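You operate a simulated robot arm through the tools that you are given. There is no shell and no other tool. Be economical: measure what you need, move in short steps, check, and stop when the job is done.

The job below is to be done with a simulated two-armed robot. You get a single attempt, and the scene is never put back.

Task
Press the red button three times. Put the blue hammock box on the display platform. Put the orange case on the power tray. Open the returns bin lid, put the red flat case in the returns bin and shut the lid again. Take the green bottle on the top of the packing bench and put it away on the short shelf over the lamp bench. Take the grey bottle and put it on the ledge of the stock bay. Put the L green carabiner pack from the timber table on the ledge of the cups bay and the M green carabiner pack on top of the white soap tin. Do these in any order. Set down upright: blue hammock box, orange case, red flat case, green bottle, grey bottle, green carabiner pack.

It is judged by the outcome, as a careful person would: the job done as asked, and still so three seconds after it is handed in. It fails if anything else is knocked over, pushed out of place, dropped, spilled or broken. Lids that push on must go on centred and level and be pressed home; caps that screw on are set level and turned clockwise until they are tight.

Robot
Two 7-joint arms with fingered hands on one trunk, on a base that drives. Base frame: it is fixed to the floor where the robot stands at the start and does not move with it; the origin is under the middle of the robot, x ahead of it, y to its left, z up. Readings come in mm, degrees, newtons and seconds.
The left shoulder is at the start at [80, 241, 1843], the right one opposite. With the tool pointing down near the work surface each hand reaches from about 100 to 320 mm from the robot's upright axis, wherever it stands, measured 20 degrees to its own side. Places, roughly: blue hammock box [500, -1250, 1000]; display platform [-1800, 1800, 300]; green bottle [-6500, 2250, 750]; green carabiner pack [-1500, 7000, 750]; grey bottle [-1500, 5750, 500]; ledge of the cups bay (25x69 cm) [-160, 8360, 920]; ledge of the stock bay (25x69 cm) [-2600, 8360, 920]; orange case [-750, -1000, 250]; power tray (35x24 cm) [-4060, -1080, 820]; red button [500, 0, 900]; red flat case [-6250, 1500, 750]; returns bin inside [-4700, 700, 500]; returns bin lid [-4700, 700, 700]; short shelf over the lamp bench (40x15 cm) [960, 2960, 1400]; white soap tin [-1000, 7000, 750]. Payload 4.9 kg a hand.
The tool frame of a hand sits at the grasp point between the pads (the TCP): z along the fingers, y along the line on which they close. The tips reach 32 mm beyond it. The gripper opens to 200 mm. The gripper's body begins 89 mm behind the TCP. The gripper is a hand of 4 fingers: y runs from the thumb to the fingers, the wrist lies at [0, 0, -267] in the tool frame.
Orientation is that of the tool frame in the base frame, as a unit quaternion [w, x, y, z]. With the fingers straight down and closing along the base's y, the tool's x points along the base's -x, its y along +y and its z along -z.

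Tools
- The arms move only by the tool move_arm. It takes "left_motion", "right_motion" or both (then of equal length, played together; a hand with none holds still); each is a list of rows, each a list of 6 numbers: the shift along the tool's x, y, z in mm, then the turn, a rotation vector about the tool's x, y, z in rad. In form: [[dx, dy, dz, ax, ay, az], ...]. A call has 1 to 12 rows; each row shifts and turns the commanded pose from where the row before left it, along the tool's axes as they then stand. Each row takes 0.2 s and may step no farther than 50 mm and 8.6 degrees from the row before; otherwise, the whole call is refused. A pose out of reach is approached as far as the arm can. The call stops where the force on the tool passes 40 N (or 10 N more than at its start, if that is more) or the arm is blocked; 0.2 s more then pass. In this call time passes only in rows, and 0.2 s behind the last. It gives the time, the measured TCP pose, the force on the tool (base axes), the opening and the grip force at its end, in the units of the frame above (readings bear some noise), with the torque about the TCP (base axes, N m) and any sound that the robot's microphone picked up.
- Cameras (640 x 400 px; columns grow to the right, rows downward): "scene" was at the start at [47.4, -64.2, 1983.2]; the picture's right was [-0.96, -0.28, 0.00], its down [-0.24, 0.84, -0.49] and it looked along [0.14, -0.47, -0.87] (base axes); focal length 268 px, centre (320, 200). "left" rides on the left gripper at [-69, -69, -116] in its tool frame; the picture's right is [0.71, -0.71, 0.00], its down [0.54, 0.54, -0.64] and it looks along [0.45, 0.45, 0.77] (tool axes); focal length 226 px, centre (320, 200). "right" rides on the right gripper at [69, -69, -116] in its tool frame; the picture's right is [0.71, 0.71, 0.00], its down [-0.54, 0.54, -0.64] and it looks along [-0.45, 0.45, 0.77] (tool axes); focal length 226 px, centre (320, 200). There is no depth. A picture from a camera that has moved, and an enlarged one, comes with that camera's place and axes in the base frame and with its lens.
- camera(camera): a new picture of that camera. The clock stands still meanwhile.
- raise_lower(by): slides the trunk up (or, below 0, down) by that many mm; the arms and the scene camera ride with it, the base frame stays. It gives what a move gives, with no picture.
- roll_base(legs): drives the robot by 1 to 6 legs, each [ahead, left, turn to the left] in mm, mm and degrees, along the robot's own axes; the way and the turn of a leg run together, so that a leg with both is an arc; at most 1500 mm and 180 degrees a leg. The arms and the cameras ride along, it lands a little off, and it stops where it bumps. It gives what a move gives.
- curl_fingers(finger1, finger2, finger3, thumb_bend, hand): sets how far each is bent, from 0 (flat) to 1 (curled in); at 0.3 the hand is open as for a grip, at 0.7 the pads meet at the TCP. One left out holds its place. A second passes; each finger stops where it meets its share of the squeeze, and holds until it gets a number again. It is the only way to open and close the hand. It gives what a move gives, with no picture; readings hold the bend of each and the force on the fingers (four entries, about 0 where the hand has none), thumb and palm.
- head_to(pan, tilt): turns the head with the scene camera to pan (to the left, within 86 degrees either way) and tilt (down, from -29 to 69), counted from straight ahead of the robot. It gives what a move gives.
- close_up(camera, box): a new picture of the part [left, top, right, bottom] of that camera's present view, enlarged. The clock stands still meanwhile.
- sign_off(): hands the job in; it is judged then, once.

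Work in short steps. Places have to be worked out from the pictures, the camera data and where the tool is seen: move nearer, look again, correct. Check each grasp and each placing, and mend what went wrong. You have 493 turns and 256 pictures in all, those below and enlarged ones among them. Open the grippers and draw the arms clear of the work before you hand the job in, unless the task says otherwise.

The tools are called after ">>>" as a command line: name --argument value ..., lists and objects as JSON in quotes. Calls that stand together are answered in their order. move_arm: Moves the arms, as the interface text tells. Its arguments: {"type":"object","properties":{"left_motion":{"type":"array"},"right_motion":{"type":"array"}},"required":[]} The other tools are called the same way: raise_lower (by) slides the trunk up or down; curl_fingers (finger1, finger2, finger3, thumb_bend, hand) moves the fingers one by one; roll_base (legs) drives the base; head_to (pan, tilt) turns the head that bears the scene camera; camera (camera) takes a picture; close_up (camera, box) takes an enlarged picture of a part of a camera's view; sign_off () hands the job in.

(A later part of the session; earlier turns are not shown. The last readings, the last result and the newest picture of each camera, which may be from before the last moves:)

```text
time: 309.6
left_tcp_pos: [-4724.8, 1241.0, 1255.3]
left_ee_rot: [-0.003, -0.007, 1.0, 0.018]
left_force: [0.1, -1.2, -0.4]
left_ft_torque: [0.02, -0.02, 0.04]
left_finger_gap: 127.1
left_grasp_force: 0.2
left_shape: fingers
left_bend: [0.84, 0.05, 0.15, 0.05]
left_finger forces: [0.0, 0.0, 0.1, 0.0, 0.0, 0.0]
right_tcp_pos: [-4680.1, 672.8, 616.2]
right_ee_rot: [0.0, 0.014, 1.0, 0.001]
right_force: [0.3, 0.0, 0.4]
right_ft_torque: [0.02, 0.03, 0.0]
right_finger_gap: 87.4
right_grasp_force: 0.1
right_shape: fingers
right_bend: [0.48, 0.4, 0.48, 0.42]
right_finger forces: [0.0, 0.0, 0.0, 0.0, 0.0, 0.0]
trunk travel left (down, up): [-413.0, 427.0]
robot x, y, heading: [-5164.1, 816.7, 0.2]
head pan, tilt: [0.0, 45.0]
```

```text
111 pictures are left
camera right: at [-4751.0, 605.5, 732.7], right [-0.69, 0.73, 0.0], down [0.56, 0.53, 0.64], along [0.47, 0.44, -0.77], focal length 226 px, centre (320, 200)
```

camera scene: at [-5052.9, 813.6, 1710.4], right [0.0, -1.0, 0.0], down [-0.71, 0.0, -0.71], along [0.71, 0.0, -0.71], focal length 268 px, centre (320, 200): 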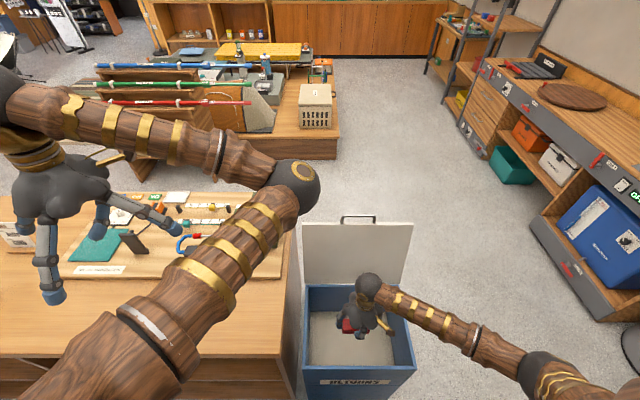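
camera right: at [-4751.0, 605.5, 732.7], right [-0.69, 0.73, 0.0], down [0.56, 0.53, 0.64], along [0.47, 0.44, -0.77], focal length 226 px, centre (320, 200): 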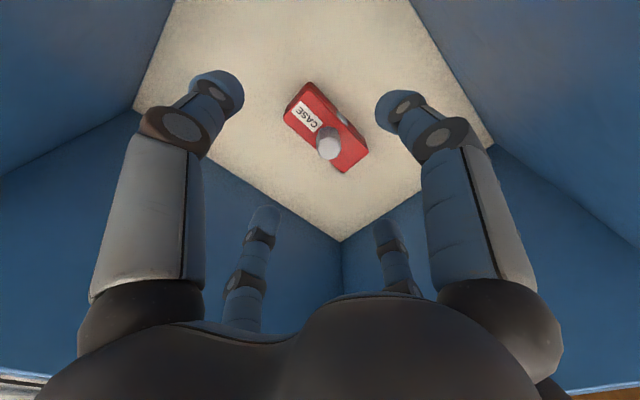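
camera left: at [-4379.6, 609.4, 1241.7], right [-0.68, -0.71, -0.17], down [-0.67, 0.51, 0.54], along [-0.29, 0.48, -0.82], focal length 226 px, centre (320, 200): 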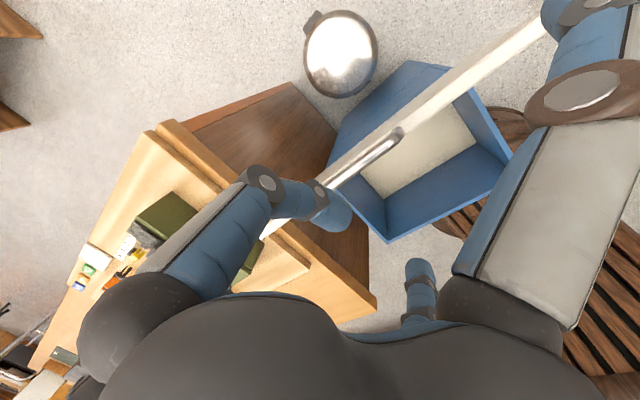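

Red case sits upright in the bin. Raise the right hand out, close its fingers to a point, to reach over and pull the lid shut.

>>> raise_lower --by 400

>>> curl_fingers --hand "right" --finger1 0.7 --finger2 0.7 --finger3 0.7 --thumb_bend 0.7

>>> roll_base --legs '[[0, -70, 0]]'

>>> move_arm --right_motion '[[0, 0, -40, 0, 0, 0], [-10, 0, -40, 0, 0, 0], [-40, 0, -20, 0, 0, 0], [-40, 0, -10, 0, 0, 0], [-40, 0, 0, 0, 0, 0], [-40, 0, 0, 0, 0, 0], [-40, 0, 0, 0, 0, 0], [-40, 0, 0, 0, 0, 0], [-30, 0, 0, 0, 0, 0]]'

>>> camera --camera "scene"

>>> camera --camera "right"

```text
time: 313.5
left_tcp_pos: [-4725.1, 1240.2, 1655.2]
left_ee_rot: [-0.003, -0.006, 1.0, 0.018]
left_force: [0.9, 0.5, -0.7]
left_ft_torque: [-0.01, 0.01, 0.01]
left_finger_gap: 127.0
left_grasp_force: 0.0
left_shape: fingers
left_bend: [0.84, 0.05, 0.15, 0.05]
left_finger forces: [0.1, 0.0, 0.0, 0.0, 0.0, 0.1]
right_tcp_pos: [-4681.9, 674.7, 1016.8]
right_ee_rot: [-0.001, 0.014, 1.0, 0.001]
right_force: [0.1, -0.2, 0.7]
right_ft_torque: [-0.01, -0.03, 0.0]
right_finger_gap: 87.8
right_grasp_force: 0.0
right_shape: fingers
right_bend: [0.48, 0.4, 0.48, 0.42]
right_finger forces: [0.1, 0.0, 0.1, 0.0, 0.0, 0.0]
trunk travel left (down, up): [-813.0, 27.0]
robot x, y, heading: [-5160.1, 815.6, -0.1]
head pan, tilt: [0.0, 45.0]
```

```text
time: 314.5
left_tcp_pos: [-4725.5, 1240.9, 1655.0]
left_ee_rot: [-0.004, -0.006, 1.0, 0.019]
left_force: [-0.2, 0.1, 0.5]
left_ft_torque: [0.0, 0.01, 0.03]
left_finger_gap: 126.9
left_grasp_force: 0.0
left_shape: fingers
left_bend: [0.84, 0.05, 0.15, 0.05]
left_finger forces: [0.0, 0.1, 0.0, 0.0, 0.1, 0.1]
right_tcp_pos: [-4681.4, 672.8, 1016.5]
right_ee_rot: [-0.001, 0.014, 1.0, 0.001]
right_force: [-0.1, 0.7, 0.0]
right_ft_torque: [0.03, -0.01, 0.02]
right_finger_gap: 2.0
right_grasp_force: 0.0
right_shape: fingers
right_bend: [0.7, 0.68, 0.7, 0.69]
right_finger forces: [0.0, 0.0, 0.0, 0.0, 0.0, 0.0]
trunk travel left (down, up): [-813.0, 27.0]
robot x, y, heading: [-5164.7, 815.6, -0.0]
head pan, tilt: [0.0, 45.0]
```

```text
time: 315.5
left_tcp_pos: [-4726.0, 1190.6, 1650.4]
left_ee_rot: [-0.003, -0.008, 1.0, 0.013]
left_force: [-0.4, 1.4, -0.5]
left_ft_torque: [-0.19, -0.03, 0.01]
left_finger_gap: 127.3
left_grasp_force: 0.1
left_shape: fingers
left_bend: [0.84, 0.05, 0.15, 0.05]
left_finger forces: [0.1, 0.0, 0.0, 0.1, 0.0, 0.1]
right_tcp_pos: [-4680.9, 615.6, 1018.9]
right_ee_rot: [-0.001, 0.012, 1.0, -0.004]
right_force: [-0.8, 0.9, 0.4]
right_ft_torque: [-0.16, -0.03, 0.02]
right_finger_gap: 2.2
right_grasp_force: 0.0
right_shape: fingers
right_bend: [0.7, 0.68, 0.7, 0.69]
right_finger forces: [0.0, 0.0, 0.0, 0.0, 0.0, 0.0]
trunk travel left (down, up): [-813.0, 27.0]
robot x, y, heading: [-5161.4, 745.9, 0.2]
head pan, tilt: [0.0, 45.0]
```

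```text
time: 317.5
left_tcp_pos: [-4723.6, 1172.7, 1654.2]
left_ee_rot: [-0.003, -0.008, 1.0, 0.018]
left_force: [0.5, 0.3, -0.2]
left_ft_torque: [-0.01, 0.01, 0.02]
left_finger_gap: 127.1
left_grasp_force: 0.0
left_shape: fingers
left_bend: [0.84, 0.05, 0.15, 0.05]
left_finger forces: [0.0, 0.0, 0.0, 0.0, 0.0, 0.0]
right_tcp_pos: [-4401.0, 597.4, 1125.3]
right_ee_rot: [-0.001, 0.013, 1.0, 0.001]
right_force: [-0.1, -1.0, 0.0]
right_ft_torque: [0.03, 0.03, -0.01]
right_finger_gap: 2.1
right_grasp_force: 0.0
right_shape: fingers
right_bend: [0.7, 0.68, 0.7, 0.69]
right_finger forces: [0.1, 0.0, 0.1, 0.0, 0.0, 0.0]
trunk travel left (down, up): [-813.0, 27.0]
robot x, y, heading: [-5163.1, 746.7, 0.2]
head pan, tilt: [0.0, 45.0]
```

```text
110 pictures are left
camera scene: at [-5051.1, 744.3, 2065.2], right [0.0, -1.0, 0.0], down [-0.71, 0.0, -0.71], along [0.71, 0.0, -0.71], focal length 268 px, centre (320, 200)
```

scene: 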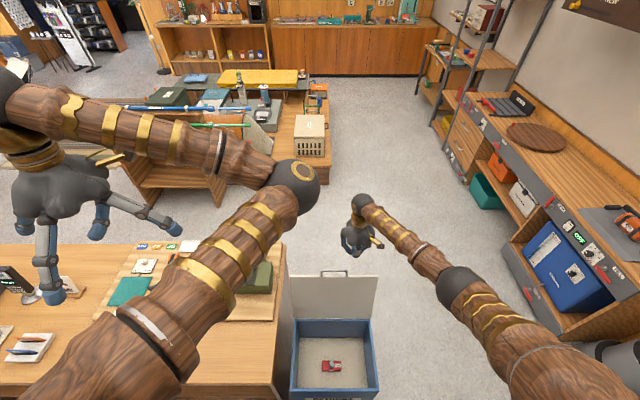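

```text
109 pictures are left
camera right: at [-4470.6, 529.9, 1241.3], right [-0.69, 0.72, 0.01], down [0.56, 0.53, 0.64], along [0.46, 0.45, -0.77], focal length 226 px, centre (320, 200)
```

right: 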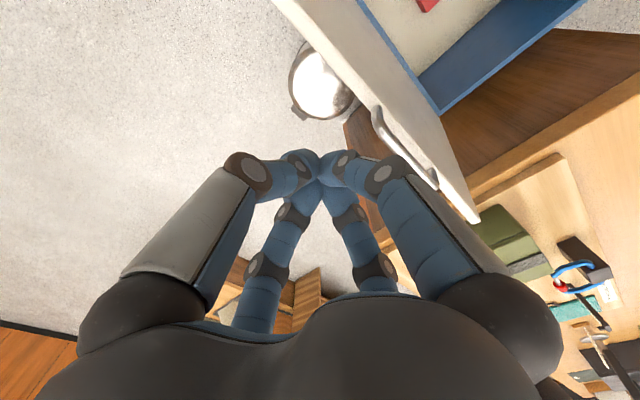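

The hand is beyond the lid. Lower behind it and pull toward −x.

>>> move_arm --right_motion '[[-10, 0, 40, 0, 0, 0], [0, 0, 40, 0, 0, 0], [0, 0, 25, 0, 0, 0], [0, 0, 15, 0, 0, 0]]'

>>> move_arm --right_motion '[[15, 0, 0, 0, 0, 0], [15, 0, 0, 0, 0, 0], [15, 0, 0, 0, 0, 0], [15, 0, 0, 0, 0, 0], [15, 0, 0, 0, 0, 0]]'

>>> camera --camera "right"

```text
time: 318.5
left_tcp_pos: [-4725.2, 1174.5, 1654.1]
left_ee_rot: [-0.003, -0.008, 1.0, 0.018]
left_force: [-0.7, 0.7, -0.6]
left_ft_torque: [-0.01, 0.02, 0.0]
left_finger_gap: 127.2
left_grasp_force: 0.0
left_shape: fingers
left_bend: [0.84, 0.05, 0.15, 0.05]
left_finger forces: [0.1, 0.1, 0.0, 0.0, 0.0, 0.0]
right_tcp_pos: [-4395.3, 602.0, 1015.0]
right_ee_rot: [-0.001, 0.012, 1.0, 0.001]
right_force: [-0.1, 0.0, -0.2]
right_ft_torque: [0.01, 0.01, -0.04]
right_finger_gap: 2.0
right_grasp_force: 0.0
right_shape: fingers
right_bend: [0.7, 0.68, 0.7, 0.69]
right_finger forces: [0.0, 0.0, 0.0, 0.1, 0.1, 0.0]
right hand out of reach, approached as far as the arm can: row 4
trunk travel left (down, up): [-813.0, 27.0]
robot x, y, heading: [-5163.5, 745.5, 0.2]
head pan, tilt: [0.0, 45.0]
```

```text
time: 319.7
left_tcp_pos: [-4730.1, 1173.6, 1657.5]
left_ee_rot: [-0.001, -0.009, 1.0, 0.018]
left_force: [0.3, -0.2, 0.0]
left_ft_torque: [0.0, -0.02, 0.0]
left_finger_gap: 127.1
left_grasp_force: 0.0
left_shape: fingers
left_bend: [0.84, 0.05, 0.15, 0.05]
left_finger forces: [0.1, 0.0, 0.0, 0.1, 0.2, 0.0]
right_tcp_pos: [-4470.4, 603.0, 1019.5]
right_ee_rot: [0.002, 0.012, 1.0, 0.002]
right_force: [4.0, -2.5, 31.4]
right_ft_torque: [-0.02, 0.83, 0.06]
right_finger_gap: 0.2
right_grasp_force: 15.6
right_shape: fingers
right_bend: [0.71, 0.68, 0.69, 0.69]
right_finger forces: [31.5, 0.0, 0.0, 0.0, 0.1, 0.0]
trunk travel left (down, up): [-813.0, 27.0]
robot x, y, heading: [-5163.1, 747.6, -0.3]
head pan, tilt: [0.0, 45.0]
```

```text
108 pictures are left
camera right: at [-4541.3, 534.4, 1135.3], right [-0.69, 0.72, 0.0], down [0.55, 0.53, 0.65], along [0.47, 0.45, -0.76], focal length 226 px, centre (320, 200)
```

right: 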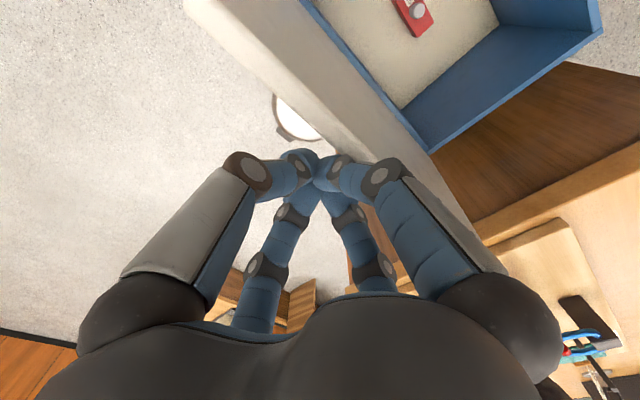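

>>> move_arm --right_motion '[[10, 0, -3, 0, 0, 0], [12, 0, -3, 0, 0, 0], [12, 0, 0, 0, 0, 0], [12, 0, 0, 0, 0, 0], [12, 0, 0, 0, 0, 0]]'

>>> camera --camera "right"

```text
time: 320.9
left_tcp_pos: [-4726.7, 1173.2, 1655.5]
left_ee_rot: [-0.003, -0.009, 1.0, 0.019]
left_force: [-0.6, 0.3, -0.5]
left_ft_torque: [-0.02, -0.01, 0.02]
left_finger_gap: 127.1
left_grasp_force: 0.1
left_shape: fingers
left_bend: [0.84, 0.05, 0.15, 0.05]
left_finger forces: [0.1, 0.1, 0.0, 0.0, 0.0, 0.0]
right_tcp_pos: [-4528.4, 605.3, 1021.6]
right_ee_rot: [0.0, 0.013, 1.0, 0.002]
right_force: [0.0, 0.7, -0.4]
right_ft_torque: [0.03, -0.02, -0.02]
right_finger_gap: 1.4
right_grasp_force: 0.1
right_shape: fingers
right_bend: [0.7, 0.69, 0.7, 0.69]
right_finger forces: [0.0, 0.0, 0.0, 0.1, 0.0, 0.0]
trunk travel left (down, up): [-813.0, 27.0]
robot x, y, heading: [-5165.0, 746.1, 0.2]
head pan, tilt: [0.0, 45.0]
```

```text
107 pictures are left
camera right: at [-4598.9, 536.4, 1137.3], right [-0.69, 0.72, 0.0], down [0.56, 0.53, 0.64], along [0.46, 0.45, -0.77], focal length 226 px, centre (320, 200)
```

right: 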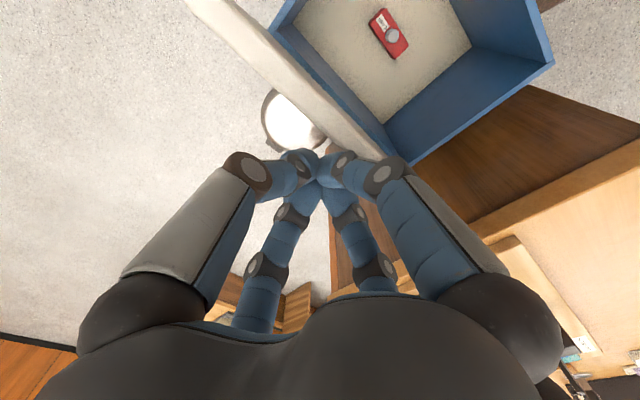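

>>> move_arm --right_motion '[[12, 0, 0, 0, 0, 0], [12, 0, 0, 0, 0, 0], [12, 0, 0, 0, 0, 0], [12, 0, 0, 0, 0, 0], [12, 0, 0, 0, 0, 0]]'

>>> camera --camera "right"

>>> camera --camera "scene"

```text
time: 322.1
left_tcp_pos: [-4725.4, 1173.4, 1655.7]
left_ee_rot: [-0.003, -0.008, 1.0, 0.018]
left_force: [0.1, -0.1, -0.4]
left_ft_torque: [-0.04, -0.04, 0.01]
left_finger_gap: 127.2
left_grasp_force: 0.0
left_shape: fingers
left_bend: [0.84, 0.05, 0.15, 0.05]
left_finger forces: [0.0, 0.0, 0.1, 0.0, 0.0, 0.0]
right_tcp_pos: [-4588.7, 606.7, 1021.3]
right_ee_rot: [0.0, 0.012, 1.0, 0.002]
right_force: [0.8, 0.3, -0.5]
right_ft_torque: [-0.04, -0.01, -0.02]
right_finger_gap: 1.7
right_grasp_force: 0.0
right_shape: fingers
right_bend: [0.7, 0.69, 0.69, 0.69]
right_finger forces: [0.1, 0.1, 0.0, 0.0, 0.0, 0.0]
trunk travel left (down, up): [-813.0, 27.0]
robot x, y, heading: [-5161.3, 747.9, 0.1]
head pan, tilt: [0.0, 45.0]
```

```text
106 pictures are left
camera right: at [-4657.8, 538.4, 1137.2], right [-0.69, 0.72, 0.0], down [0.56, 0.53, 0.64], along [0.46, 0.45, -0.77], focal length 226 px, centre (320, 200)
```

right: 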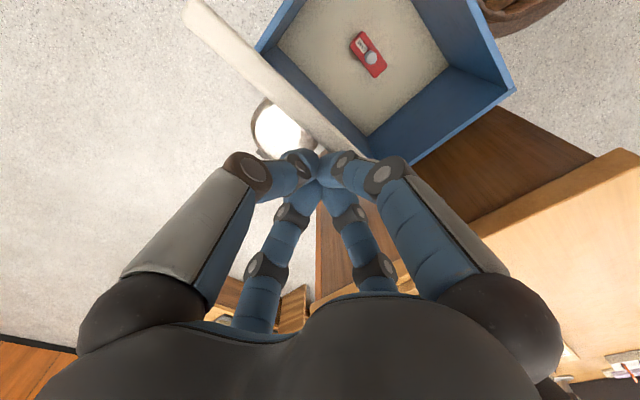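

```text
105 pictures are left
camera scene: at [-5053.0, 745.7, 2065.3], right [0.0, -1.0, 0.0], down [-0.71, 0.0, -0.71], along [0.71, 0.0, -0.71], focal length 268 px, centre (320, 200)
```

scene: 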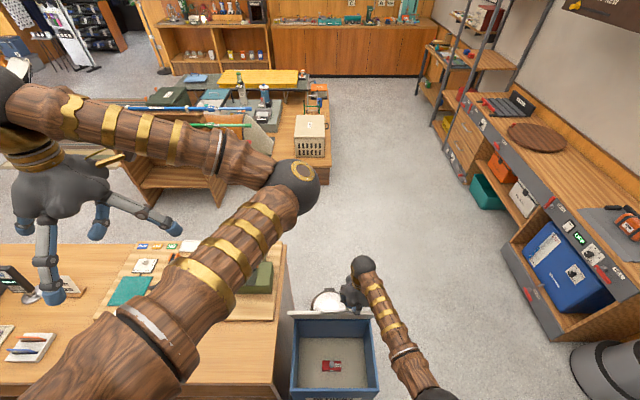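

The lid is at ~75° and following. Continue guiding it down along its arc.

>>> move_arm --right_motion '[[15, 0, 5, 0, 0, 0], [15, 0, 6, 0, 0, 0], [15, 0, 8, 0, 0, 0], [15, 0, 10, 0, 0, 0], [15, 0, 12, 0, 0, 0], [15, 0, 14, 0, 0, 0]]'

>>> camera --camera "scene"

```text
time: 323.5
left_tcp_pos: [-4726.1, 1173.9, 1655.9]
left_ee_rot: [-0.004, -0.009, 1.0, 0.018]
left_force: [0.6, -0.1, -0.3]
left_ft_torque: [0.02, 0.01, 0.02]
left_finger_gap: 127.2
left_grasp_force: 0.0
left_shape: fingers
left_bend: [0.84, 0.05, 0.15, 0.05]
left_finger forces: [0.0, 0.1, 0.0, 0.0, 0.0, 0.0]
right_tcp_pos: [-4679.1, 609.2, 967.0]
right_ee_rot: [0.0, 0.013, 1.0, 0.002]
right_force: [-0.1, 0.3, 0.9]
right_ft_torque: [0.0, 0.02, 0.03]
right_finger_gap: 1.9
right_grasp_force: 0.0
right_shape: fingers
right_bend: [0.7, 0.69, 0.69, 0.69]
right_finger forces: [0.1, 0.1, 0.0, 0.1, 0.0, 0.1]
trunk travel left (down, up): [-813.0, 27.0]
robot x, y, heading: [-5163.8, 745.2, 0.1]
head pan, tilt: [0.0, 45.0]
```

```text
104 pictures are left
camera scene: at [-5053.7, 745.5, 2065.4], right [0.0, -1.0, 0.0], down [-0.71, 0.0, -0.71], along [0.71, 0.0, -0.71], focal length 268 px, centre (320, 200)
```

scene: 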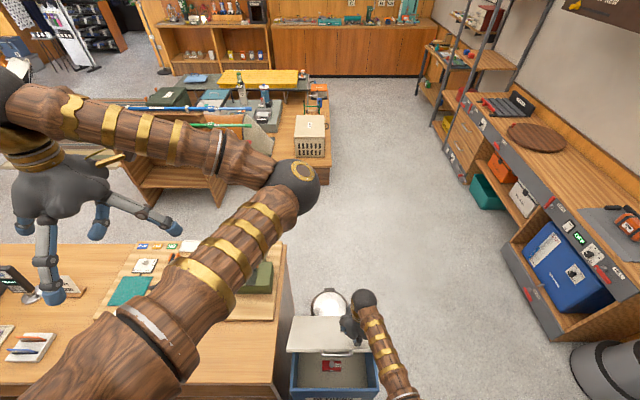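

Good, the lid is coming down in step. Continue to closed.

>>> move_arm --right_motion '[[10, 0, 18, 0, 0, 0], [10, 0, 20, 0, 0, 0], [8, 0, 22, 0, 0, 0], [6, 0, 24, 0, 0, 0], [4, 0, 24, 0, 0, 0], [2, 0, 24, 0, 0, 0], [0, 0, 24, 0, 0, 0], [0, 0, 20, 0, 0, 0]]'

>>> camera --camera "scene"

```text
time: 325.3
left_tcp_pos: [-4724.5, 1173.4, 1653.9]
left_ee_rot: [-0.004, -0.008, 1.0, 0.018]
left_force: [0.2, -0.1, -0.1]
left_ft_torque: [-0.01, 0.0, 0.01]
left_finger_gap: 127.1
left_grasp_force: 0.0
left_shape: fingers
left_bend: [0.84, 0.05, 0.15, 0.05]
left_finger forces: [0.0, 0.0, 0.0, 0.0, 0.0, 0.0]
right_tcp_pos: [-4716.9, 608.8, 789.1]
right_ee_rot: [-0.001, 0.013, 1.0, 0.001]
right_force: [0.4, -0.4, 0.5]
right_ft_torque: [0.0, 0.01, 0.02]
right_finger_gap: 2.1
right_grasp_force: 0.0
right_shape: fingers
right_bend: [0.7, 0.69, 0.69, 0.69]
right_finger forces: [0.0, 0.0, 0.0, 0.0, 0.0, 0.1]
trunk travel left (down, up): [-813.0, 27.0]
robot x, y, heading: [-5166.0, 742.3, -0.1]
head pan, tilt: [0.0, 45.0]
```

```text
103 pictures are left
camera scene: at [-5050.8, 745.5, 2065.2], right [0.0, -1.0, 0.0], down [-0.71, 0.0, -0.71], along [0.71, 0.0, -0.71], focal length 268 px, centre (320, 200)
```

scene: 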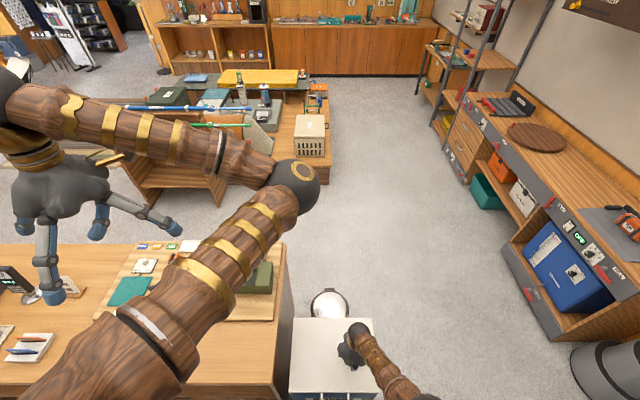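

Closed. Press gently down to make sure it's fully shut, then withdraw.

>>> move_arm --right_motion '[[10, 0, 15, 0, 0, 0], [10, 0, 10, 0, 0, 0], [0, 0, 6, 0, 0, 0], [0, 0, 5, 0, 0, 0], [0, 0, 4, 0, 0, 0], [0, 0, 4, 0, 0, 0]]'

>>> move_arm --right_motion '[[0, 0, -30, 0, 0, 0], [0, 0, -50, 0, 0, 0], [0, 0, -50, 0, 0, 0], [0, 0, -50, 0, 0, 0], [0, 0, -50, 0, 0, 0], [0, 0, -50, 0, 0, 0]]'

>>> close_up --camera "scene" --box '[250, 270, 430, 400]'

```text
time: 326.8
left_tcp_pos: [-4728.2, 1174.4, 1655.9]
left_ee_rot: [-0.003, -0.009, 1.0, 0.018]
left_force: [1.0, 0.3, 0.1]
left_ft_torque: [0.0, -0.01, -0.01]
left_finger_gap: 127.0
left_grasp_force: 0.0
left_shape: fingers
left_bend: [0.84, 0.05, 0.15, 0.05]
left_finger forces: [0.1, 0.0, 0.1, 0.0, 0.1, 0.0]
right_tcp_pos: [-4735.9, 610.8, 749.8]
right_ee_rot: [0.001, 0.014, 1.0, 0.002]
right_force: [-11.2, -0.6, 43.6]
right_ft_torque: [-0.08, 0.4, -0.01]
right_finger_gap: 1.1
right_grasp_force: 27.6
right_shape: fingers
right_bend: [0.7, 0.69, 0.7, 0.69]
right_finger forces: [0.1, 25.0, 0.1, 0.0, 29.0, 0.0]
trunk travel left (down, up): [-813.0, 27.0]
robot x, y, heading: [-5161.0, 748.5, -0.1]
head pan, tilt: [0.0, 45.0]
stopped in row 6 (right hand): the force on the tool passed its limit at 43 N (the readings are from after the stop); the commanded pose is now the measured one
```

```text
time: 328.2
left_tcp_pos: [-4727.1, 1173.2, 1655.1]
left_ee_rot: [-0.002, -0.008, 1.0, 0.018]
left_force: [0.9, -0.3, 0.0]
left_ft_torque: [0.01, -0.03, 0.03]
left_finger_gap: 127.3
left_grasp_force: 0.0
left_shape: fingers
left_bend: [0.84, 0.05, 0.15, 0.05]
left_finger forces: [0.0, 0.0, 0.1, 0.0, 0.0, 0.0]
right_tcp_pos: [-4737.1, 609.6, 1027.6]
right_ee_rot: [0.0, 0.012, 1.0, 0.001]
right_force: [-0.2, -0.4, -0.2]
right_ft_torque: [0.0, 0.0, 0.02]
right_finger_gap: 2.0
right_grasp_force: 0.0
right_shape: fingers
right_bend: [0.7, 0.69, 0.69, 0.69]
right_finger forces: [0.0, 0.0, 0.0, 0.0, 0.0, 0.0]
trunk travel left (down, up): [-813.0, 27.0]
robot x, y, heading: [-5165.3, 749.1, 0.0]
head pan, tilt: [0.0, 45.0]
```

```text
3.08 times, centred on (340, 335) of scene
camera zoom: at [-5055.2, 745.5, 2065.4], right [0.0, -1.0, 0.0], down [-0.71, 0.0, -0.71], along [0.71, 0.0, -0.71], focal length 824 px, centre (258, -215)
```

zoom: 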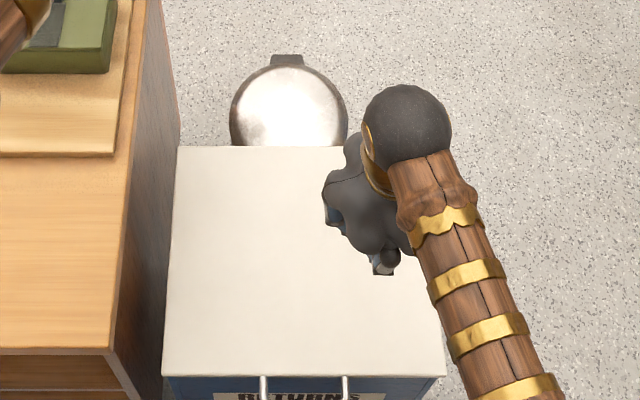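

Lid shut with the case inside. Now the green bottle: back off, turn to the packing bench, and drive near it.

>>> roll_base --legs '[[-290, 0, 0], [0, 0, -90], [0, 0, -90], [0, -1270, 0]]'

>>> head_to --pan -10 --tilt 40

>>> camera --camera "scene"

```text
time: 343.8
left_tcp_pos: [-5893.5, 1571.9, 1654.6]
left_ee_rot: [0.018, 1.0, 0.006, 0.004]
left_force: [0.1, -0.4, -0.4]
left_ft_torque: [0.03, 0.01, 0.01]
left_finger_gap: 127.0
left_grasp_force: 0.0
left_shape: fingers
left_bend: [0.84, 0.05, 0.15, 0.05]
left_finger forces: [0.0, 0.0, 0.0, 0.1, 0.1, 0.1]
right_tcp_pos: [-5881.0, 2137.1, 1027.0]
right_ee_rot: [0.001, 1.0, -0.013, -0.001]
right_force: [0.4, 0.3, -0.9]
right_ft_torque: [0.02, -0.03, 0.02]
right_finger_gap: 2.0
right_grasp_force: 0.0
right_shape: fingers
right_bend: [0.7, 0.69, 0.69, 0.69]
right_finger forces: [0.1, 0.0, 0.0, 0.0, 0.1, 0.0]
trunk travel left (down, up): [-813.0, 27.0]
robot x, y, heading: [-5455.6, 2000.7, 180.0]
head pan, tilt: [0.0, 45.0]
```

```text
time: 344.5
left_tcp_pos: [-5891.9, 1574.7, 1655.5]
left_ee_rot: [0.019, 1.0, 0.007, 0.004]
left_force: [-0.5, -0.2, 0.6]
left_ft_torque: [0.01, 0.03, -0.03]
left_finger_gap: 127.2
left_grasp_force: 0.0
left_shape: fingers
left_bend: [0.84, 0.05, 0.15, 0.05]
left_finger forces: [0.0, 0.0, 0.0, 0.1, 0.0, 0.0]
right_tcp_pos: [-5881.0, 2137.3, 1025.9]
right_ee_rot: [0.003, 1.0, -0.014, -0.001]
right_force: [-0.4, -0.4, -1.4]
right_ft_torque: [-0.02, 0.03, -0.02]
right_finger_gap: 1.8
right_grasp_force: 0.1
right_shape: fingers
right_bend: [0.7, 0.69, 0.69, 0.69]
right_finger forces: [0.0, 0.1, 0.0, 0.1, 0.1, 0.0]
trunk travel left (down, up): [-813.0, 27.0]
robot x, y, heading: [-5455.7, 1998.8, 180.2]
head pan, tilt: [-10.0, 40.0]
```

```text
101 pictures are left
camera scene: at [-5570.2, 2014.1, 2072.6], right [0.17, 0.98, 0.0], down [0.63, -0.11, -0.77], along [-0.75, 0.13, -0.64], focal length 268 px, centre (320, 200)
```

scene: 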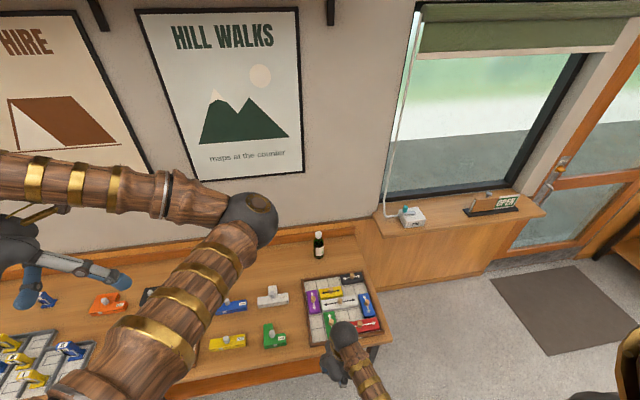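

Bottle at about (−6567, 2186), top ≈ z 980. It's deep on the bench, so I'll lower the trunk and stretch the arm out. First raise the right hand, open it, lower the trunk, and drive up.

>>> move_arm --right_motion '[[0, 0, -45, 0, 0, 0], [-10, 0, -45, 0, 0, 0], [-20, 0, -45, 0, 0, 0], [-20, 0, -45, 0, 0, 0], [-20, 0, -45, 0, 0, 0], [-20, 0, -45, 0, 0, 0], [-20, 0, -45, 0, 0, 0]]'

>>> curl_fingers --hand "right" --finger1 0.38 --finger2 0.38 --finger3 0.38 --thumb_bend 0.38

>>> raise_lower --by -250

>>> roll_base --legs '[[265, 0, 0]]'

```text
time: 346.1
left_tcp_pos: [-5894.1, 1575.2, 1655.7]
left_ee_rot: [0.019, 1.0, 0.007, 0.003]
left_force: [-1.2, 0.3, -0.1]
left_ft_torque: [0.0, -0.01, 0.0]
left_finger_gap: 127.2
left_grasp_force: 0.0
left_shape: fingers
left_bend: [0.84, 0.05, 0.15, 0.05]
left_finger forces: [0.0, 0.0, 0.0, 0.0, 0.0, 0.1]
right_tcp_pos: [-5965.8, 2138.7, 1223.5]
right_ee_rot: [0.003, 1.0, -0.014, -0.003]
right_force: [-0.3, -0.3, 0.4]
right_ft_torque: [0.02, 0.03, -0.04]
right_finger_gap: 1.7
right_grasp_force: 0.1
right_shape: fingers
right_bend: [0.7, 0.69, 0.69, 0.69]
right_finger forces: [0.1, 0.0, 0.0, 0.0, 0.0, 0.1]
right hand out of reach, approached as far as the arm can: row 5, 6, 7
trunk travel left (down, up): [-813.0, 27.0]
robot x, y, heading: [-5455.8, 2003.6, 180.1]
head pan, tilt: [-10.0, 40.0]
```

```text
time: 347.1
left_tcp_pos: [-5893.3, 1573.8, 1655.7]
left_ee_rot: [0.019, 1.0, 0.007, 0.003]
left_force: [-0.4, -0.6, -0.1]
left_ft_torque: [-0.01, 0.02, -0.01]
left_finger_gap: 126.8
left_grasp_force: 0.1
left_shape: fingers
left_bend: [0.84, 0.05, 0.15, 0.05]
left_finger forces: [0.0, 0.1, 0.0, 0.0, 0.0, 0.1]
right_tcp_pos: [-5966.6, 2139.0, 1223.3]
right_ee_rot: [0.003, 1.0, -0.014, -0.003]
right_force: [-0.5, -0.6, 0.7]
right_ft_torque: [-0.05, 0.0, 0.0]
right_finger_gap: 112.2
right_grasp_force: 0.0
right_shape: fingers
right_bend: [0.38, 0.38, 0.38, 0.38]
right_finger forces: [0.1, 0.1, 0.0, 0.1, 0.0, 0.0]
trunk travel left (down, up): [-813.0, 27.0]
robot x, y, heading: [-5456.4, 2002.6, 180.0]
head pan, tilt: [-10.0, 40.0]
```

```text
time: 349.7
left_tcp_pos: [-5893.8, 1573.8, 1405.1]
left_ee_rot: [0.018, 1.0, 0.007, 0.004]
left_force: [0.8, 0.4, -0.3]
left_ft_torque: [0.0, -0.01, 0.02]
left_finger_gap: 127.0
left_grasp_force: 0.1
left_shape: fingers
left_bend: [0.84, 0.05, 0.15, 0.05]
left_finger forces: [0.0, 0.0, 0.0, 0.1, 0.1, 0.0]
right_tcp_pos: [-5966.4, 2138.2, 973.3]
right_ee_rot: [0.002, 1.0, -0.014, -0.004]
right_force: [-0.9, 0.6, -0.1]
right_ft_torque: [0.02, -0.01, 0.0]
right_finger_gap: 112.1
right_grasp_force: 0.0
right_shape: fingers
right_bend: [0.38, 0.38, 0.38, 0.38]
right_finger forces: [0.1, 0.0, 0.0, 0.0, 0.0, 0.0]
trunk travel left (down, up): [-563.0, 277.0]
robot x, y, heading: [-5456.3, 2004.4, 180.0]
head pan, tilt: [-10.0, 40.0]
```

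```text
time: 351.6
left_tcp_pos: [-6156.3, 1575.5, 1405.1]
left_ee_rot: [0.018, 1.0, 0.006, 0.003]
left_force: [0.4, 0.4, 0.2]
left_ft_torque: [-0.01, 0.03, 0.0]
left_finger_gap: 127.1
left_grasp_force: 0.0
left_shape: fingers
left_bend: [0.84, 0.05, 0.15, 0.05]
left_finger forces: [0.0, 0.0, 0.0, 0.0, 0.0, 0.1]
right_tcp_pos: [-6228.3, 2141.2, 973.7]
right_ee_rot: [0.003, 1.0, -0.014, -0.004]
right_force: [0.8, 1.0, -0.1]
right_ft_torque: [-0.02, 0.02, 0.0]
right_finger_gap: 112.3
right_grasp_force: 0.0
right_shape: fingers
right_bend: [0.38, 0.38, 0.38, 0.38]
right_finger forces: [0.1, 0.0, 0.0, 0.0, 0.1, 0.1]
trunk travel left (down, up): [-563.0, 277.0]
robot x, y, heading: [-5720.9, 2000.2, 180.1]
head pan, tilt: [-10.0, 40.0]
```

>>> move_arm --right_motion '[[0, 0, -35, 0, 0, 0], [0, 0, -35, 0, 0, 0], [-42, -6, 0, 0, 0, 0], [-42, -6, 0, 0, 0, 0], [-42, -6, 0, 0, 0, 0], [-42, -6, 0, 0, 0, 0], [-42, -6, 0, 0, 0, 0]]'

>>> camera --camera "right"

```text
time: 353.2
left_tcp_pos: [-6162.2, 1575.5, 1404.2]
left_ee_rot: [0.018, 1.0, 0.006, 0.005]
left_force: [-0.9, -0.4, -0.3]
left_ft_torque: [-0.03, -0.05, 0.0]
left_finger_gap: 127.2
left_grasp_force: 0.0
left_shape: fingers
left_bend: [0.84, 0.05, 0.15, 0.05]
left_finger forces: [0.2, 0.0, 0.1, 0.0, 0.1, 0.0]
right_tcp_pos: [-6441.8, 2177.1, 971.7]
right_ee_rot: [0.003, 1.0, -0.016, -0.003]
right_force: [0.0, 0.8, 0.1]
right_ft_torque: [0.03, -0.03, 0.0]
right_finger_gap: 112.4
right_grasp_force: 0.0
right_shape: fingers
right_bend: [0.38, 0.38, 0.38, 0.38]
right_finger forces: [0.1, 0.1, 0.0, 0.1, 0.1, 0.0]
right hand out of reach, approached as far as the arm can: row 1, 2
trunk travel left (down, up): [-563.0, 277.0]
robot x, y, heading: [-5718.0, 2001.7, 180.0]
head pan, tilt: [-10.0, 40.0]
```

```text
100 pictures are left
camera right: at [-6369.0, 2243.1, 1088.0], right [0.69, -0.73, 0.0], down [-0.55, -0.52, 0.65], along [-0.47, -0.44, -0.76], focal length 226 px, centre (320, 200)
```

right: 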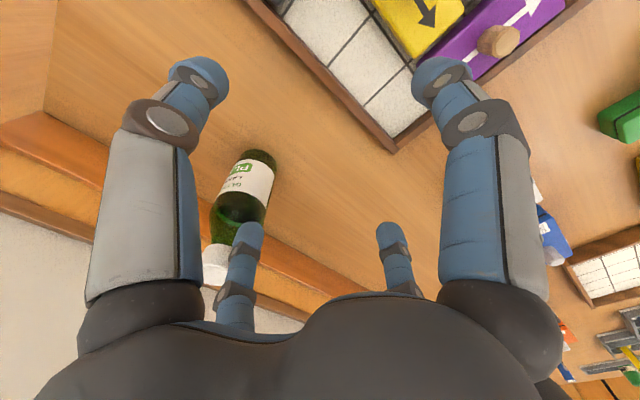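

Raise the trunk 110 mm before moving over the bottle.

>>> raise_lower --by 120

>>> camera --camera "right"

```text
time: 354.7
left_tcp_pos: [-6158.4, 1574.6, 1525.5]
left_ee_rot: [0.018, 1.0, 0.006, 0.002]
left_force: [-0.3, 0.2, -0.4]
left_ft_torque: [-0.01, -0.02, 0.0]
left_finger_gap: 127.3
left_grasp_force: 0.1
left_shape: fingers
left_bend: [0.84, 0.05, 0.15, 0.05]
left_finger forces: [0.1, 0.1, 0.0, 0.1, 0.1, 0.1]
right_tcp_pos: [-6439.4, 2175.8, 1093.4]
right_ee_rot: [0.002, 1.0, -0.015, -0.003]
right_force: [0.1, 0.7, -0.3]
right_ft_torque: [-0.02, 0.0, 0.0]
right_finger_gap: 112.2
right_grasp_force: 0.1
right_shape: fingers
right_bend: [0.38, 0.38, 0.38, 0.38]
right_finger forces: [0.0, 0.0, 0.1, 0.0, 0.0, 0.0]
trunk travel left (down, up): [-683.0, 157.0]
robot x, y, heading: [-5717.4, 2003.5, 180.0]
head pan, tilt: [-10.0, 40.0]
```

```text
99 pictures are left
camera right: at [-6366.8, 2243.0, 1209.2], right [0.69, -0.73, 0.0], down [-0.55, -0.52, 0.65], along [-0.47, -0.44, -0.76], focal length 226 px, centre (320, 200)
```

right: 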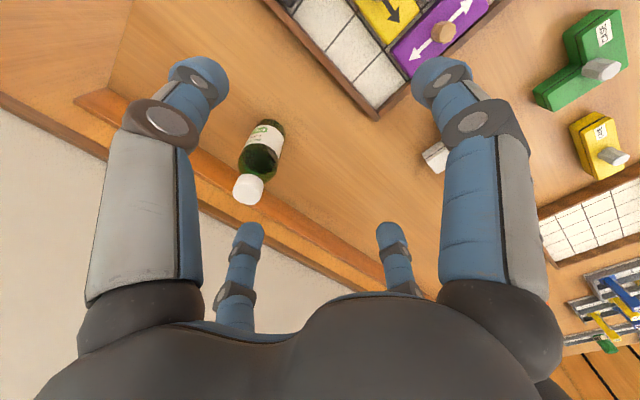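

Bottle centre (−6572, 2190), top z≈967, body ≈68 mm. Move over it.

>>> move_arm --right_motion '[[-33, -3, 0, 0, 0, 0], [-33, -4, 0, 0, 0, 0], [-33, -4, 0, 0, 0, 0], [-33, -4, 0, 0, 0, 0]]'

>>> camera --camera "right"

```text
time: 355.7
left_tcp_pos: [-6160.1, 1575.4, 1524.4]
left_ee_rot: [0.018, 1.0, 0.006, 0.004]
left_force: [0.6, -0.6, -0.9]
left_ft_torque: [0.02, -0.01, 0.01]
left_finger_gap: 127.2
left_grasp_force: 0.0
left_shape: fingers
left_bend: [0.84, 0.05, 0.15, 0.05]
left_finger forces: [0.1, 0.0, 0.0, 0.0, 0.0, 0.0]
right_tcp_pos: [-6572.2, 2195.6, 1092.4]
right_ee_rot: [0.003, 1.0, -0.015, -0.003]
right_force: [0.2, 0.8, -0.4]
right_ft_torque: [-0.02, 0.01, -0.01]
right_finger_gap: 112.3
right_grasp_force: 0.1
right_shape: fingers
right_bend: [0.38, 0.38, 0.38, 0.38]
right_finger forces: [0.0, 0.1, 0.0, 0.1, 0.0, 0.0]
trunk travel left (down, up): [-683.0, 157.0]
robot x, y, heading: [-5718.9, 2000.9, 179.8]
head pan, tilt: [-10.0, 40.0]
```

```text
98 pictures are left
camera right: at [-6499.8, 2261.4, 1208.4], right [0.69, -0.73, 0.0], down [-0.55, -0.52, 0.65], along [-0.47, -0.44, -0.76], focal length 226 px, centre (320, 200)
```

right: 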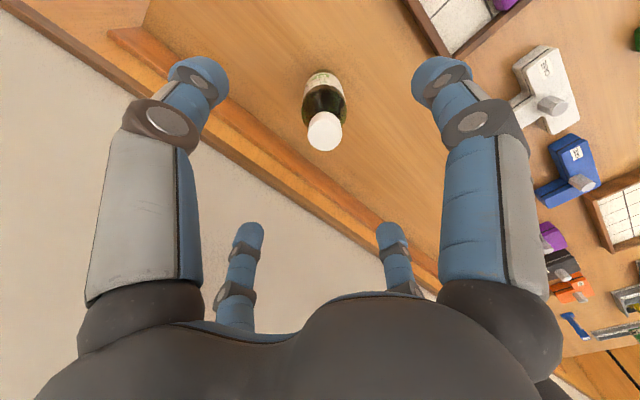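

Centred within 8 mm; shift and lower by trunk.

>>> move_arm --right_motion '[[0, 7, 0, 0, 0, 0]]'

>>> raise_lower --by -110

>>> camera --camera "right"

```text
time: 356.1
left_tcp_pos: [-6157.8, 1575.9, 1523.9]
left_ee_rot: [0.019, 1.0, 0.006, 0.003]
left_force: [-0.2, 0.0, 0.0]
left_ft_torque: [-0.01, 0.0, -0.04]
left_finger_gap: 127.0
left_grasp_force: 0.2
left_shape: fingers
left_bend: [0.84, 0.05, 0.15, 0.05]
left_finger forces: [0.1, 0.1, 0.0, 0.0, 0.1, 0.0]
right_tcp_pos: [-6569.9, 2188.4, 1094.6]
right_ee_rot: [0.002, 1.0, -0.016, -0.004]
right_force: [0.7, 0.6, 0.5]
right_ft_torque: [0.03, -0.01, 0.01]
right_finger_gap: 112.2
right_grasp_force: 0.1
right_shape: fingers
right_bend: [0.38, 0.38, 0.38, 0.38]
right_finger forces: [0.1, 0.0, 0.1, 0.0, 0.1, 0.1]
trunk travel left (down, up): [-683.0, 157.0]
robot x, y, heading: [-5719.8, 1998.2, 179.6]
head pan, tilt: [-10.0, 40.0]
```

```text
time: 357.5
left_tcp_pos: [-6158.1, 1576.1, 1416.3]
left_ee_rot: [0.019, 1.0, 0.006, 0.003]
left_force: [-0.2, 0.2, -0.5]
left_ft_torque: [0.0, 0.01, 0.01]
left_finger_gap: 127.2
left_grasp_force: 0.1
left_shape: fingers
left_bend: [0.84, 0.05, 0.15, 0.05]
left_finger forces: [0.0, 0.1, 0.1, 0.1, 0.0, 0.0]
right_tcp_pos: [-6570.8, 2188.3, 985.1]
right_ee_rot: [0.002, 1.0, -0.015, -0.003]
right_force: [-0.5, -0.1, 0.2]
right_ft_torque: [0.0, -0.03, -0.02]
right_finger_gap: 112.3
right_grasp_force: 0.0
right_shape: fingers
right_bend: [0.38, 0.38, 0.38, 0.38]
right_finger forces: [0.0, 0.1, 0.0, 0.0, 0.0, 0.1]
trunk travel left (down, up): [-573.0, 267.0]
robot x, y, heading: [-5716.2, 2002.6, 179.9]
head pan, tilt: [-10.0, 40.0]
```

```text
97 pictures are left
camera right: at [-6499.1, 2255.0, 1099.9], right [0.69, -0.73, 0.0], down [-0.55, -0.52, 0.65], along [-0.47, -0.44, -0.76], focal length 226 px, centre (320, 200)
```

right: 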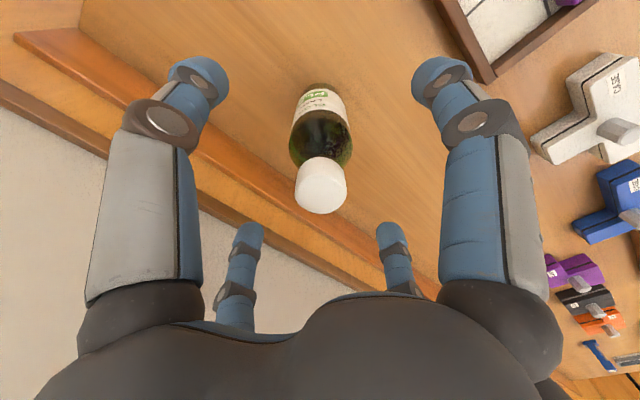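

>>> raise_lower --by -85

>>> curl_fingers --hand "right" --finger1 0.7 --finger2 0.7 --finger3 0.7 --thumb_bend 0.7

>>> camera --camera "right"

```text
time: 358.7
left_tcp_pos: [-6158.6, 1575.7, 1330.4]
left_ee_rot: [0.018, 1.0, 0.006, 0.004]
left_force: [-0.5, -0.1, -0.2]
left_ft_torque: [0.02, 0.0, -0.01]
left_finger_gap: 127.0
left_grasp_force: 0.1
left_shape: fingers
left_bend: [0.84, 0.05, 0.15, 0.05]
left_finger forces: [0.1, 0.0, 0.0, 0.1, 0.0, 0.0]
right_tcp_pos: [-6572.0, 2188.7, 898.4]
right_ee_rot: [0.003, 1.0, -0.015, -0.003]
right_force: [-0.1, 0.5, 0.2]
right_ft_torque: [0.02, 0.0, 0.01]
right_finger_gap: 112.3
right_grasp_force: 0.2
right_shape: fingers
right_bend: [0.38, 0.38, 0.38, 0.38]
right_finger forces: [0.0, 0.0, 0.0, 0.0, 0.1, 0.0]
trunk travel left (down, up): [-488.0, 352.0]
robot x, y, heading: [-5720.8, 2004.7, 179.5]
head pan, tilt: [-10.0, 40.0]
```

```text
time: 359.7
left_tcp_pos: [-6157.9, 1575.9, 1330.6]
left_ee_rot: [0.018, 1.0, 0.006, 0.004]
left_force: [-0.3, 0.1, -0.2]
left_ft_torque: [0.0, 0.01, 0.04]
left_finger_gap: 127.1
left_grasp_force: 0.1
left_shape: fingers
left_bend: [0.84, 0.05, 0.15, 0.05]
left_finger forces: [0.1, 0.0, 0.1, 0.1, 0.0, 0.0]
right_tcp_pos: [-6570.5, 2188.4, 899.2]
right_ee_rot: [0.002, 1.0, -0.016, -0.004]
right_force: [0.0, 2.0, 5.2]
right_ft_torque: [0.08, 0.0, 0.02]
right_finger_gap: 34.3
right_grasp_force: 22.3
right_shape: fingers
right_bend: [0.6, 0.58, 0.59, 0.63]
right_finger forces: [7.8, 10.9, 8.3, 0.0, 17.6, 0.1]
trunk travel left (down, up): [-488.0, 352.0]
robot x, y, heading: [-5718.0, 2001.6, 179.8]
head pan, tilt: [-10.0, 40.0]
```

```text
96 pictures are left
camera right: at [-6498.7, 2255.4, 1015.4], right [0.69, -0.73, 0.0], down [-0.55, -0.52, 0.65], along [-0.47, -0.44, -0.76], focal length 226 px, centre (320, 200)
```

right: 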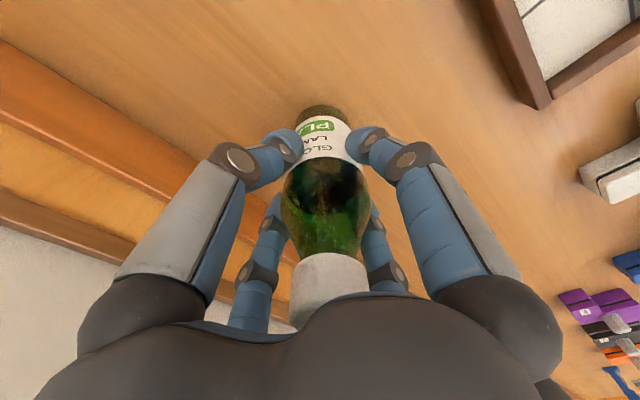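

Bottle gripped at the label. Lift, back off, and retract the arm.

>>> raise_lower --by 300

>>> roll_base --legs '[[-330, 0, 0]]'

>>> move_arm --right_motion '[[40, 0, 0, 0, 0, 0], [40, 0, 0, 0, 0, 0], [40, 0, 0, 0, 0, 0], [40, 0, 0, 0, 0, 0], [40, 0, 0, 0, 0, 0], [40, 0, 0, 0, 0, 0], [40, 0, 0, 0, 0, 0], [40, 0, 0, 0, 0, 0], [40, 0, 0, 0, 0, 0]]'

>>> camera --camera "scene"

```text
time: 362.7
left_tcp_pos: [-6159.7, 1576.2, 1630.2]
left_ee_rot: [0.018, 1.0, 0.006, 0.004]
left_force: [0.6, 0.2, 1.1]
left_ft_torque: [0.02, 0.02, 0.05]
left_finger_gap: 127.0
left_grasp_force: 0.0
left_shape: fingers
left_bend: [0.84, 0.05, 0.15, 0.05]
left_finger forces: [0.0, 0.1, 0.1, 0.1, 0.0, 0.1]
right_tcp_pos: [-6571.9, 2188.4, 1198.9]
right_ee_rot: [0.002, 1.0, -0.015, -0.004]
right_force: [0.2, 0.1, -3.0]
right_ft_torque: [0.04, -0.01, 0.0]
right_finger_gap: 34.0
right_grasp_force: 21.0
right_shape: fingers
right_bend: [0.6, 0.57, 0.59, 0.63]
right_finger forces: [7.2, 11.2, 7.8, 0.0, 16.1, 0.0]
trunk travel left (down, up): [-788.0, 52.0]
robot x, y, heading: [-5718.0, 1996.2, 180.0]
head pan, tilt: [-10.0, 40.0]
```

```text
time: 364.9
left_tcp_pos: [-5829.7, 1574.1, 1629.4]
left_ee_rot: [0.017, 1.0, 0.007, 0.006]
left_force: [0.4, 0.4, -1.1]
left_ft_torque: [0.01, -0.04, 0.0]
left_finger_gap: 127.1
left_grasp_force: 0.1
left_shape: fingers
left_bend: [0.84, 0.05, 0.15, 0.05]
left_finger forces: [0.1, 0.1, 0.0, 0.0, 0.0, 0.0]
right_tcp_pos: [-6243.1, 2186.0, 1196.6]
right_ee_rot: [0.002, 1.0, -0.014, -0.001]
right_force: [-0.4, 0.8, -2.7]
right_ft_torque: [0.01, -0.05, 0.02]
right_finger_gap: 34.0
right_grasp_force: 21.2
right_shape: fingers
right_bend: [0.6, 0.57, 0.59, 0.63]
right_finger forces: [7.3, 11.1, 7.8, 0.0, 16.1, 0.1]
trunk travel left (down, up): [-788.0, 52.0]
robot x, y, heading: [-5383.3, 1996.1, 180.1]
head pan, tilt: [-10.0, 40.0]
```

```text
time: 366.9
left_tcp_pos: [-5824.1, 1573.8, 1630.8]
left_ee_rot: [0.02, 1.0, 0.007, 0.002]
left_force: [-0.2, 0.9, -0.1]
left_ft_torque: [0.01, 0.06, 0.0]
left_finger_gap: 127.0
left_grasp_force: 0.0
left_shape: fingers
left_bend: [0.84, 0.05, 0.15, 0.05]
left_finger forces: [0.0, 0.0, 0.1, 0.1, 0.0, 0.0]
right_tcp_pos: [-5877.4, 2175.1, 1198.2]
right_ee_rot: [0.003, 1.0, -0.014, -0.005]
right_force: [0.1, -0.3, -3.6]
right_ft_torque: [0.0, 0.01, 0.02]
right_finger_gap: 33.7
right_grasp_force: 20.3
right_shape: fingers
right_bend: [0.61, 0.57, 0.59, 0.63]
right_finger forces: [7.2, 11.2, 7.4, 0.1, 15.7, 0.0]
trunk travel left (down, up): [-788.0, 52.0]
robot x, y, heading: [-5385.1, 1999.3, 180.0]
head pan, tilt: [-10.0, 40.0]
```

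```text
95 pictures are left
camera scene: at [-5499.4, 2014.9, 2047.8], right [0.17, 0.98, 0.0], down [0.63, -0.11, -0.77], along [-0.76, 0.13, -0.64], focal length 268 px, centre (320, 200)
```

scene: 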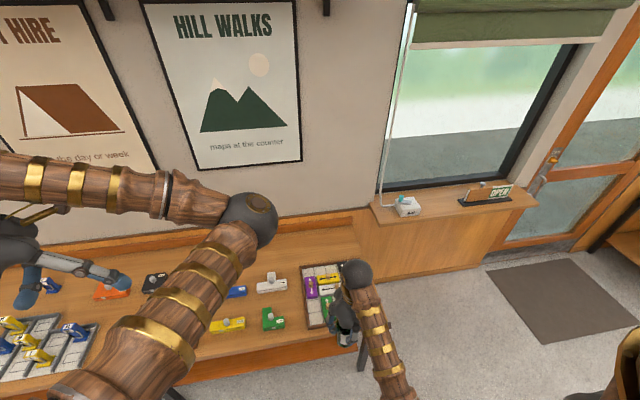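

Drive back through the aisle: south to y≈50, turn to face +x, then east.

>>> roll_base --legs '[[0, 1000, 0], [0, 950, 0], [0, 0, 90], [0, 0, 90], [1500, 0, 0], [1500, 0, 0]]'

>>> roll_base --legs '[[1200, 0, 0], [900, 0, 0]]'

>>> head_to --pan 40 --tilt 25

>>> camera --camera "scene"

```text
time: 398.4
left_tcp_pos: [-1931.4, 522.1, 1629.8]
left_ee_rot: [-0.003, -0.018, 1.0, 0.018]
left_force: [-0.5, 0.7, 0.2]
left_ft_torque: [0.0, 0.01, -0.01]
left_finger_gap: 127.1
left_grasp_force: 0.1
left_shape: fingers
left_bend: [0.84, 0.05, 0.15, 0.05]
left_finger forces: [0.0, 0.1, 0.0, 0.0, 0.0, 0.0]
right_tcp_pos: [-1865.5, -78.2, 1196.6]
right_ee_rot: [0.004, 0.004, 1.0, 0.002]
right_force: [-0.2, -0.1, -2.4]
right_ft_torque: [-0.07, -0.02, 0.0]
right_finger_gap: 33.1
right_grasp_force: 19.8
right_shape: fingers
right_bend: [0.61, 0.57, 0.59, 0.64]
right_finger forces: [6.7, 10.9, 7.0, 0.0, 15.6, 0.1]
trunk travel left (down, up): [-788.0, 52.0]
robot x, y, heading: [-2362.5, 87.6, 1.1]
head pan, tilt: [-10.0, 40.0]
```

```text
time: 408.8
left_tcp_pos: [162.2, 560.8, 1631.3]
left_ee_rot: [-0.003, -0.016, 1.0, 0.019]
left_force: [-0.4, -0.3, 0.0]
left_ft_torque: [-0.01, -0.03, 0.02]
left_finger_gap: 127.2
left_grasp_force: 0.0
left_shape: fingers
left_bend: [0.84, 0.05, 0.15, 0.05]
left_finger forces: [0.0, 0.0, 0.1, 0.0, 0.0, 0.0]
right_tcp_pos: [228.2, -40.2, 1196.0]
right_ee_rot: [0.004, 0.005, 1.0, 0.002]
right_force: [-0.4, -0.5, -2.1]
right_ft_torque: [-0.06, -0.05, -0.01]
right_finger_gap: 32.9
right_grasp_force: 20.6
right_shape: fingers
right_bend: [0.61, 0.57, 0.59, 0.64]
right_finger forces: [6.7, 11.0, 7.0, 0.1, 15.7, 0.1]
trunk travel left (down, up): [-788.0, 52.0]
robot x, y, heading: [-268.3, 125.9, 1.0]
head pan, tilt: [-10.0, 40.0]
```

```text
time: 410.0
left_tcp_pos: [164.3, 560.4, 1629.7]
left_ee_rot: [-0.004, -0.016, 1.0, 0.018]
left_force: [-0.1, 0.3, 1.5]
left_ft_torque: [-0.01, 0.0, 0.01]
left_finger_gap: 127.0
left_grasp_force: 0.1
left_shape: fingers
left_bend: [0.84, 0.05, 0.15, 0.05]
left_finger forces: [0.0, 0.0, 0.1, 0.0, 0.1, 0.0]
right_tcp_pos: [228.7, -38.8, 1195.2]
right_ee_rot: [0.004, 0.005, 1.0, 0.003]
right_force: [0.4, -0.4, -3.1]
right_ft_torque: [-0.03, -0.01, 0.0]
right_finger_gap: 32.7
right_grasp_force: 20.4
right_shape: fingers
right_bend: [0.61, 0.57, 0.59, 0.64]
right_finger forces: [6.7, 11.1, 7.0, 0.1, 15.7, 0.0]
trunk travel left (down, up): [-788.0, 52.0]
robot x, y, heading: [-269.1, 129.6, 1.1]
head pan, tilt: [40.0, 25.0]
```

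```text
94 pictures are left
camera scene: at [-168.1, 186.1, 2070.9], right [0.66, -0.76, 0.0], down [-0.32, -0.28, -0.91], along [0.68, 0.59, -0.42], focal length 268 px, centre (320, 200)
```

scene: 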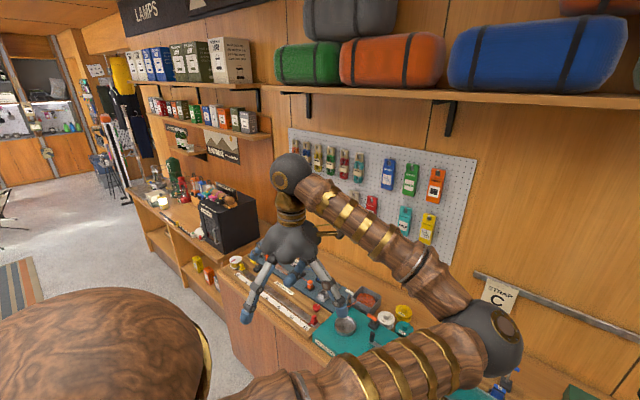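

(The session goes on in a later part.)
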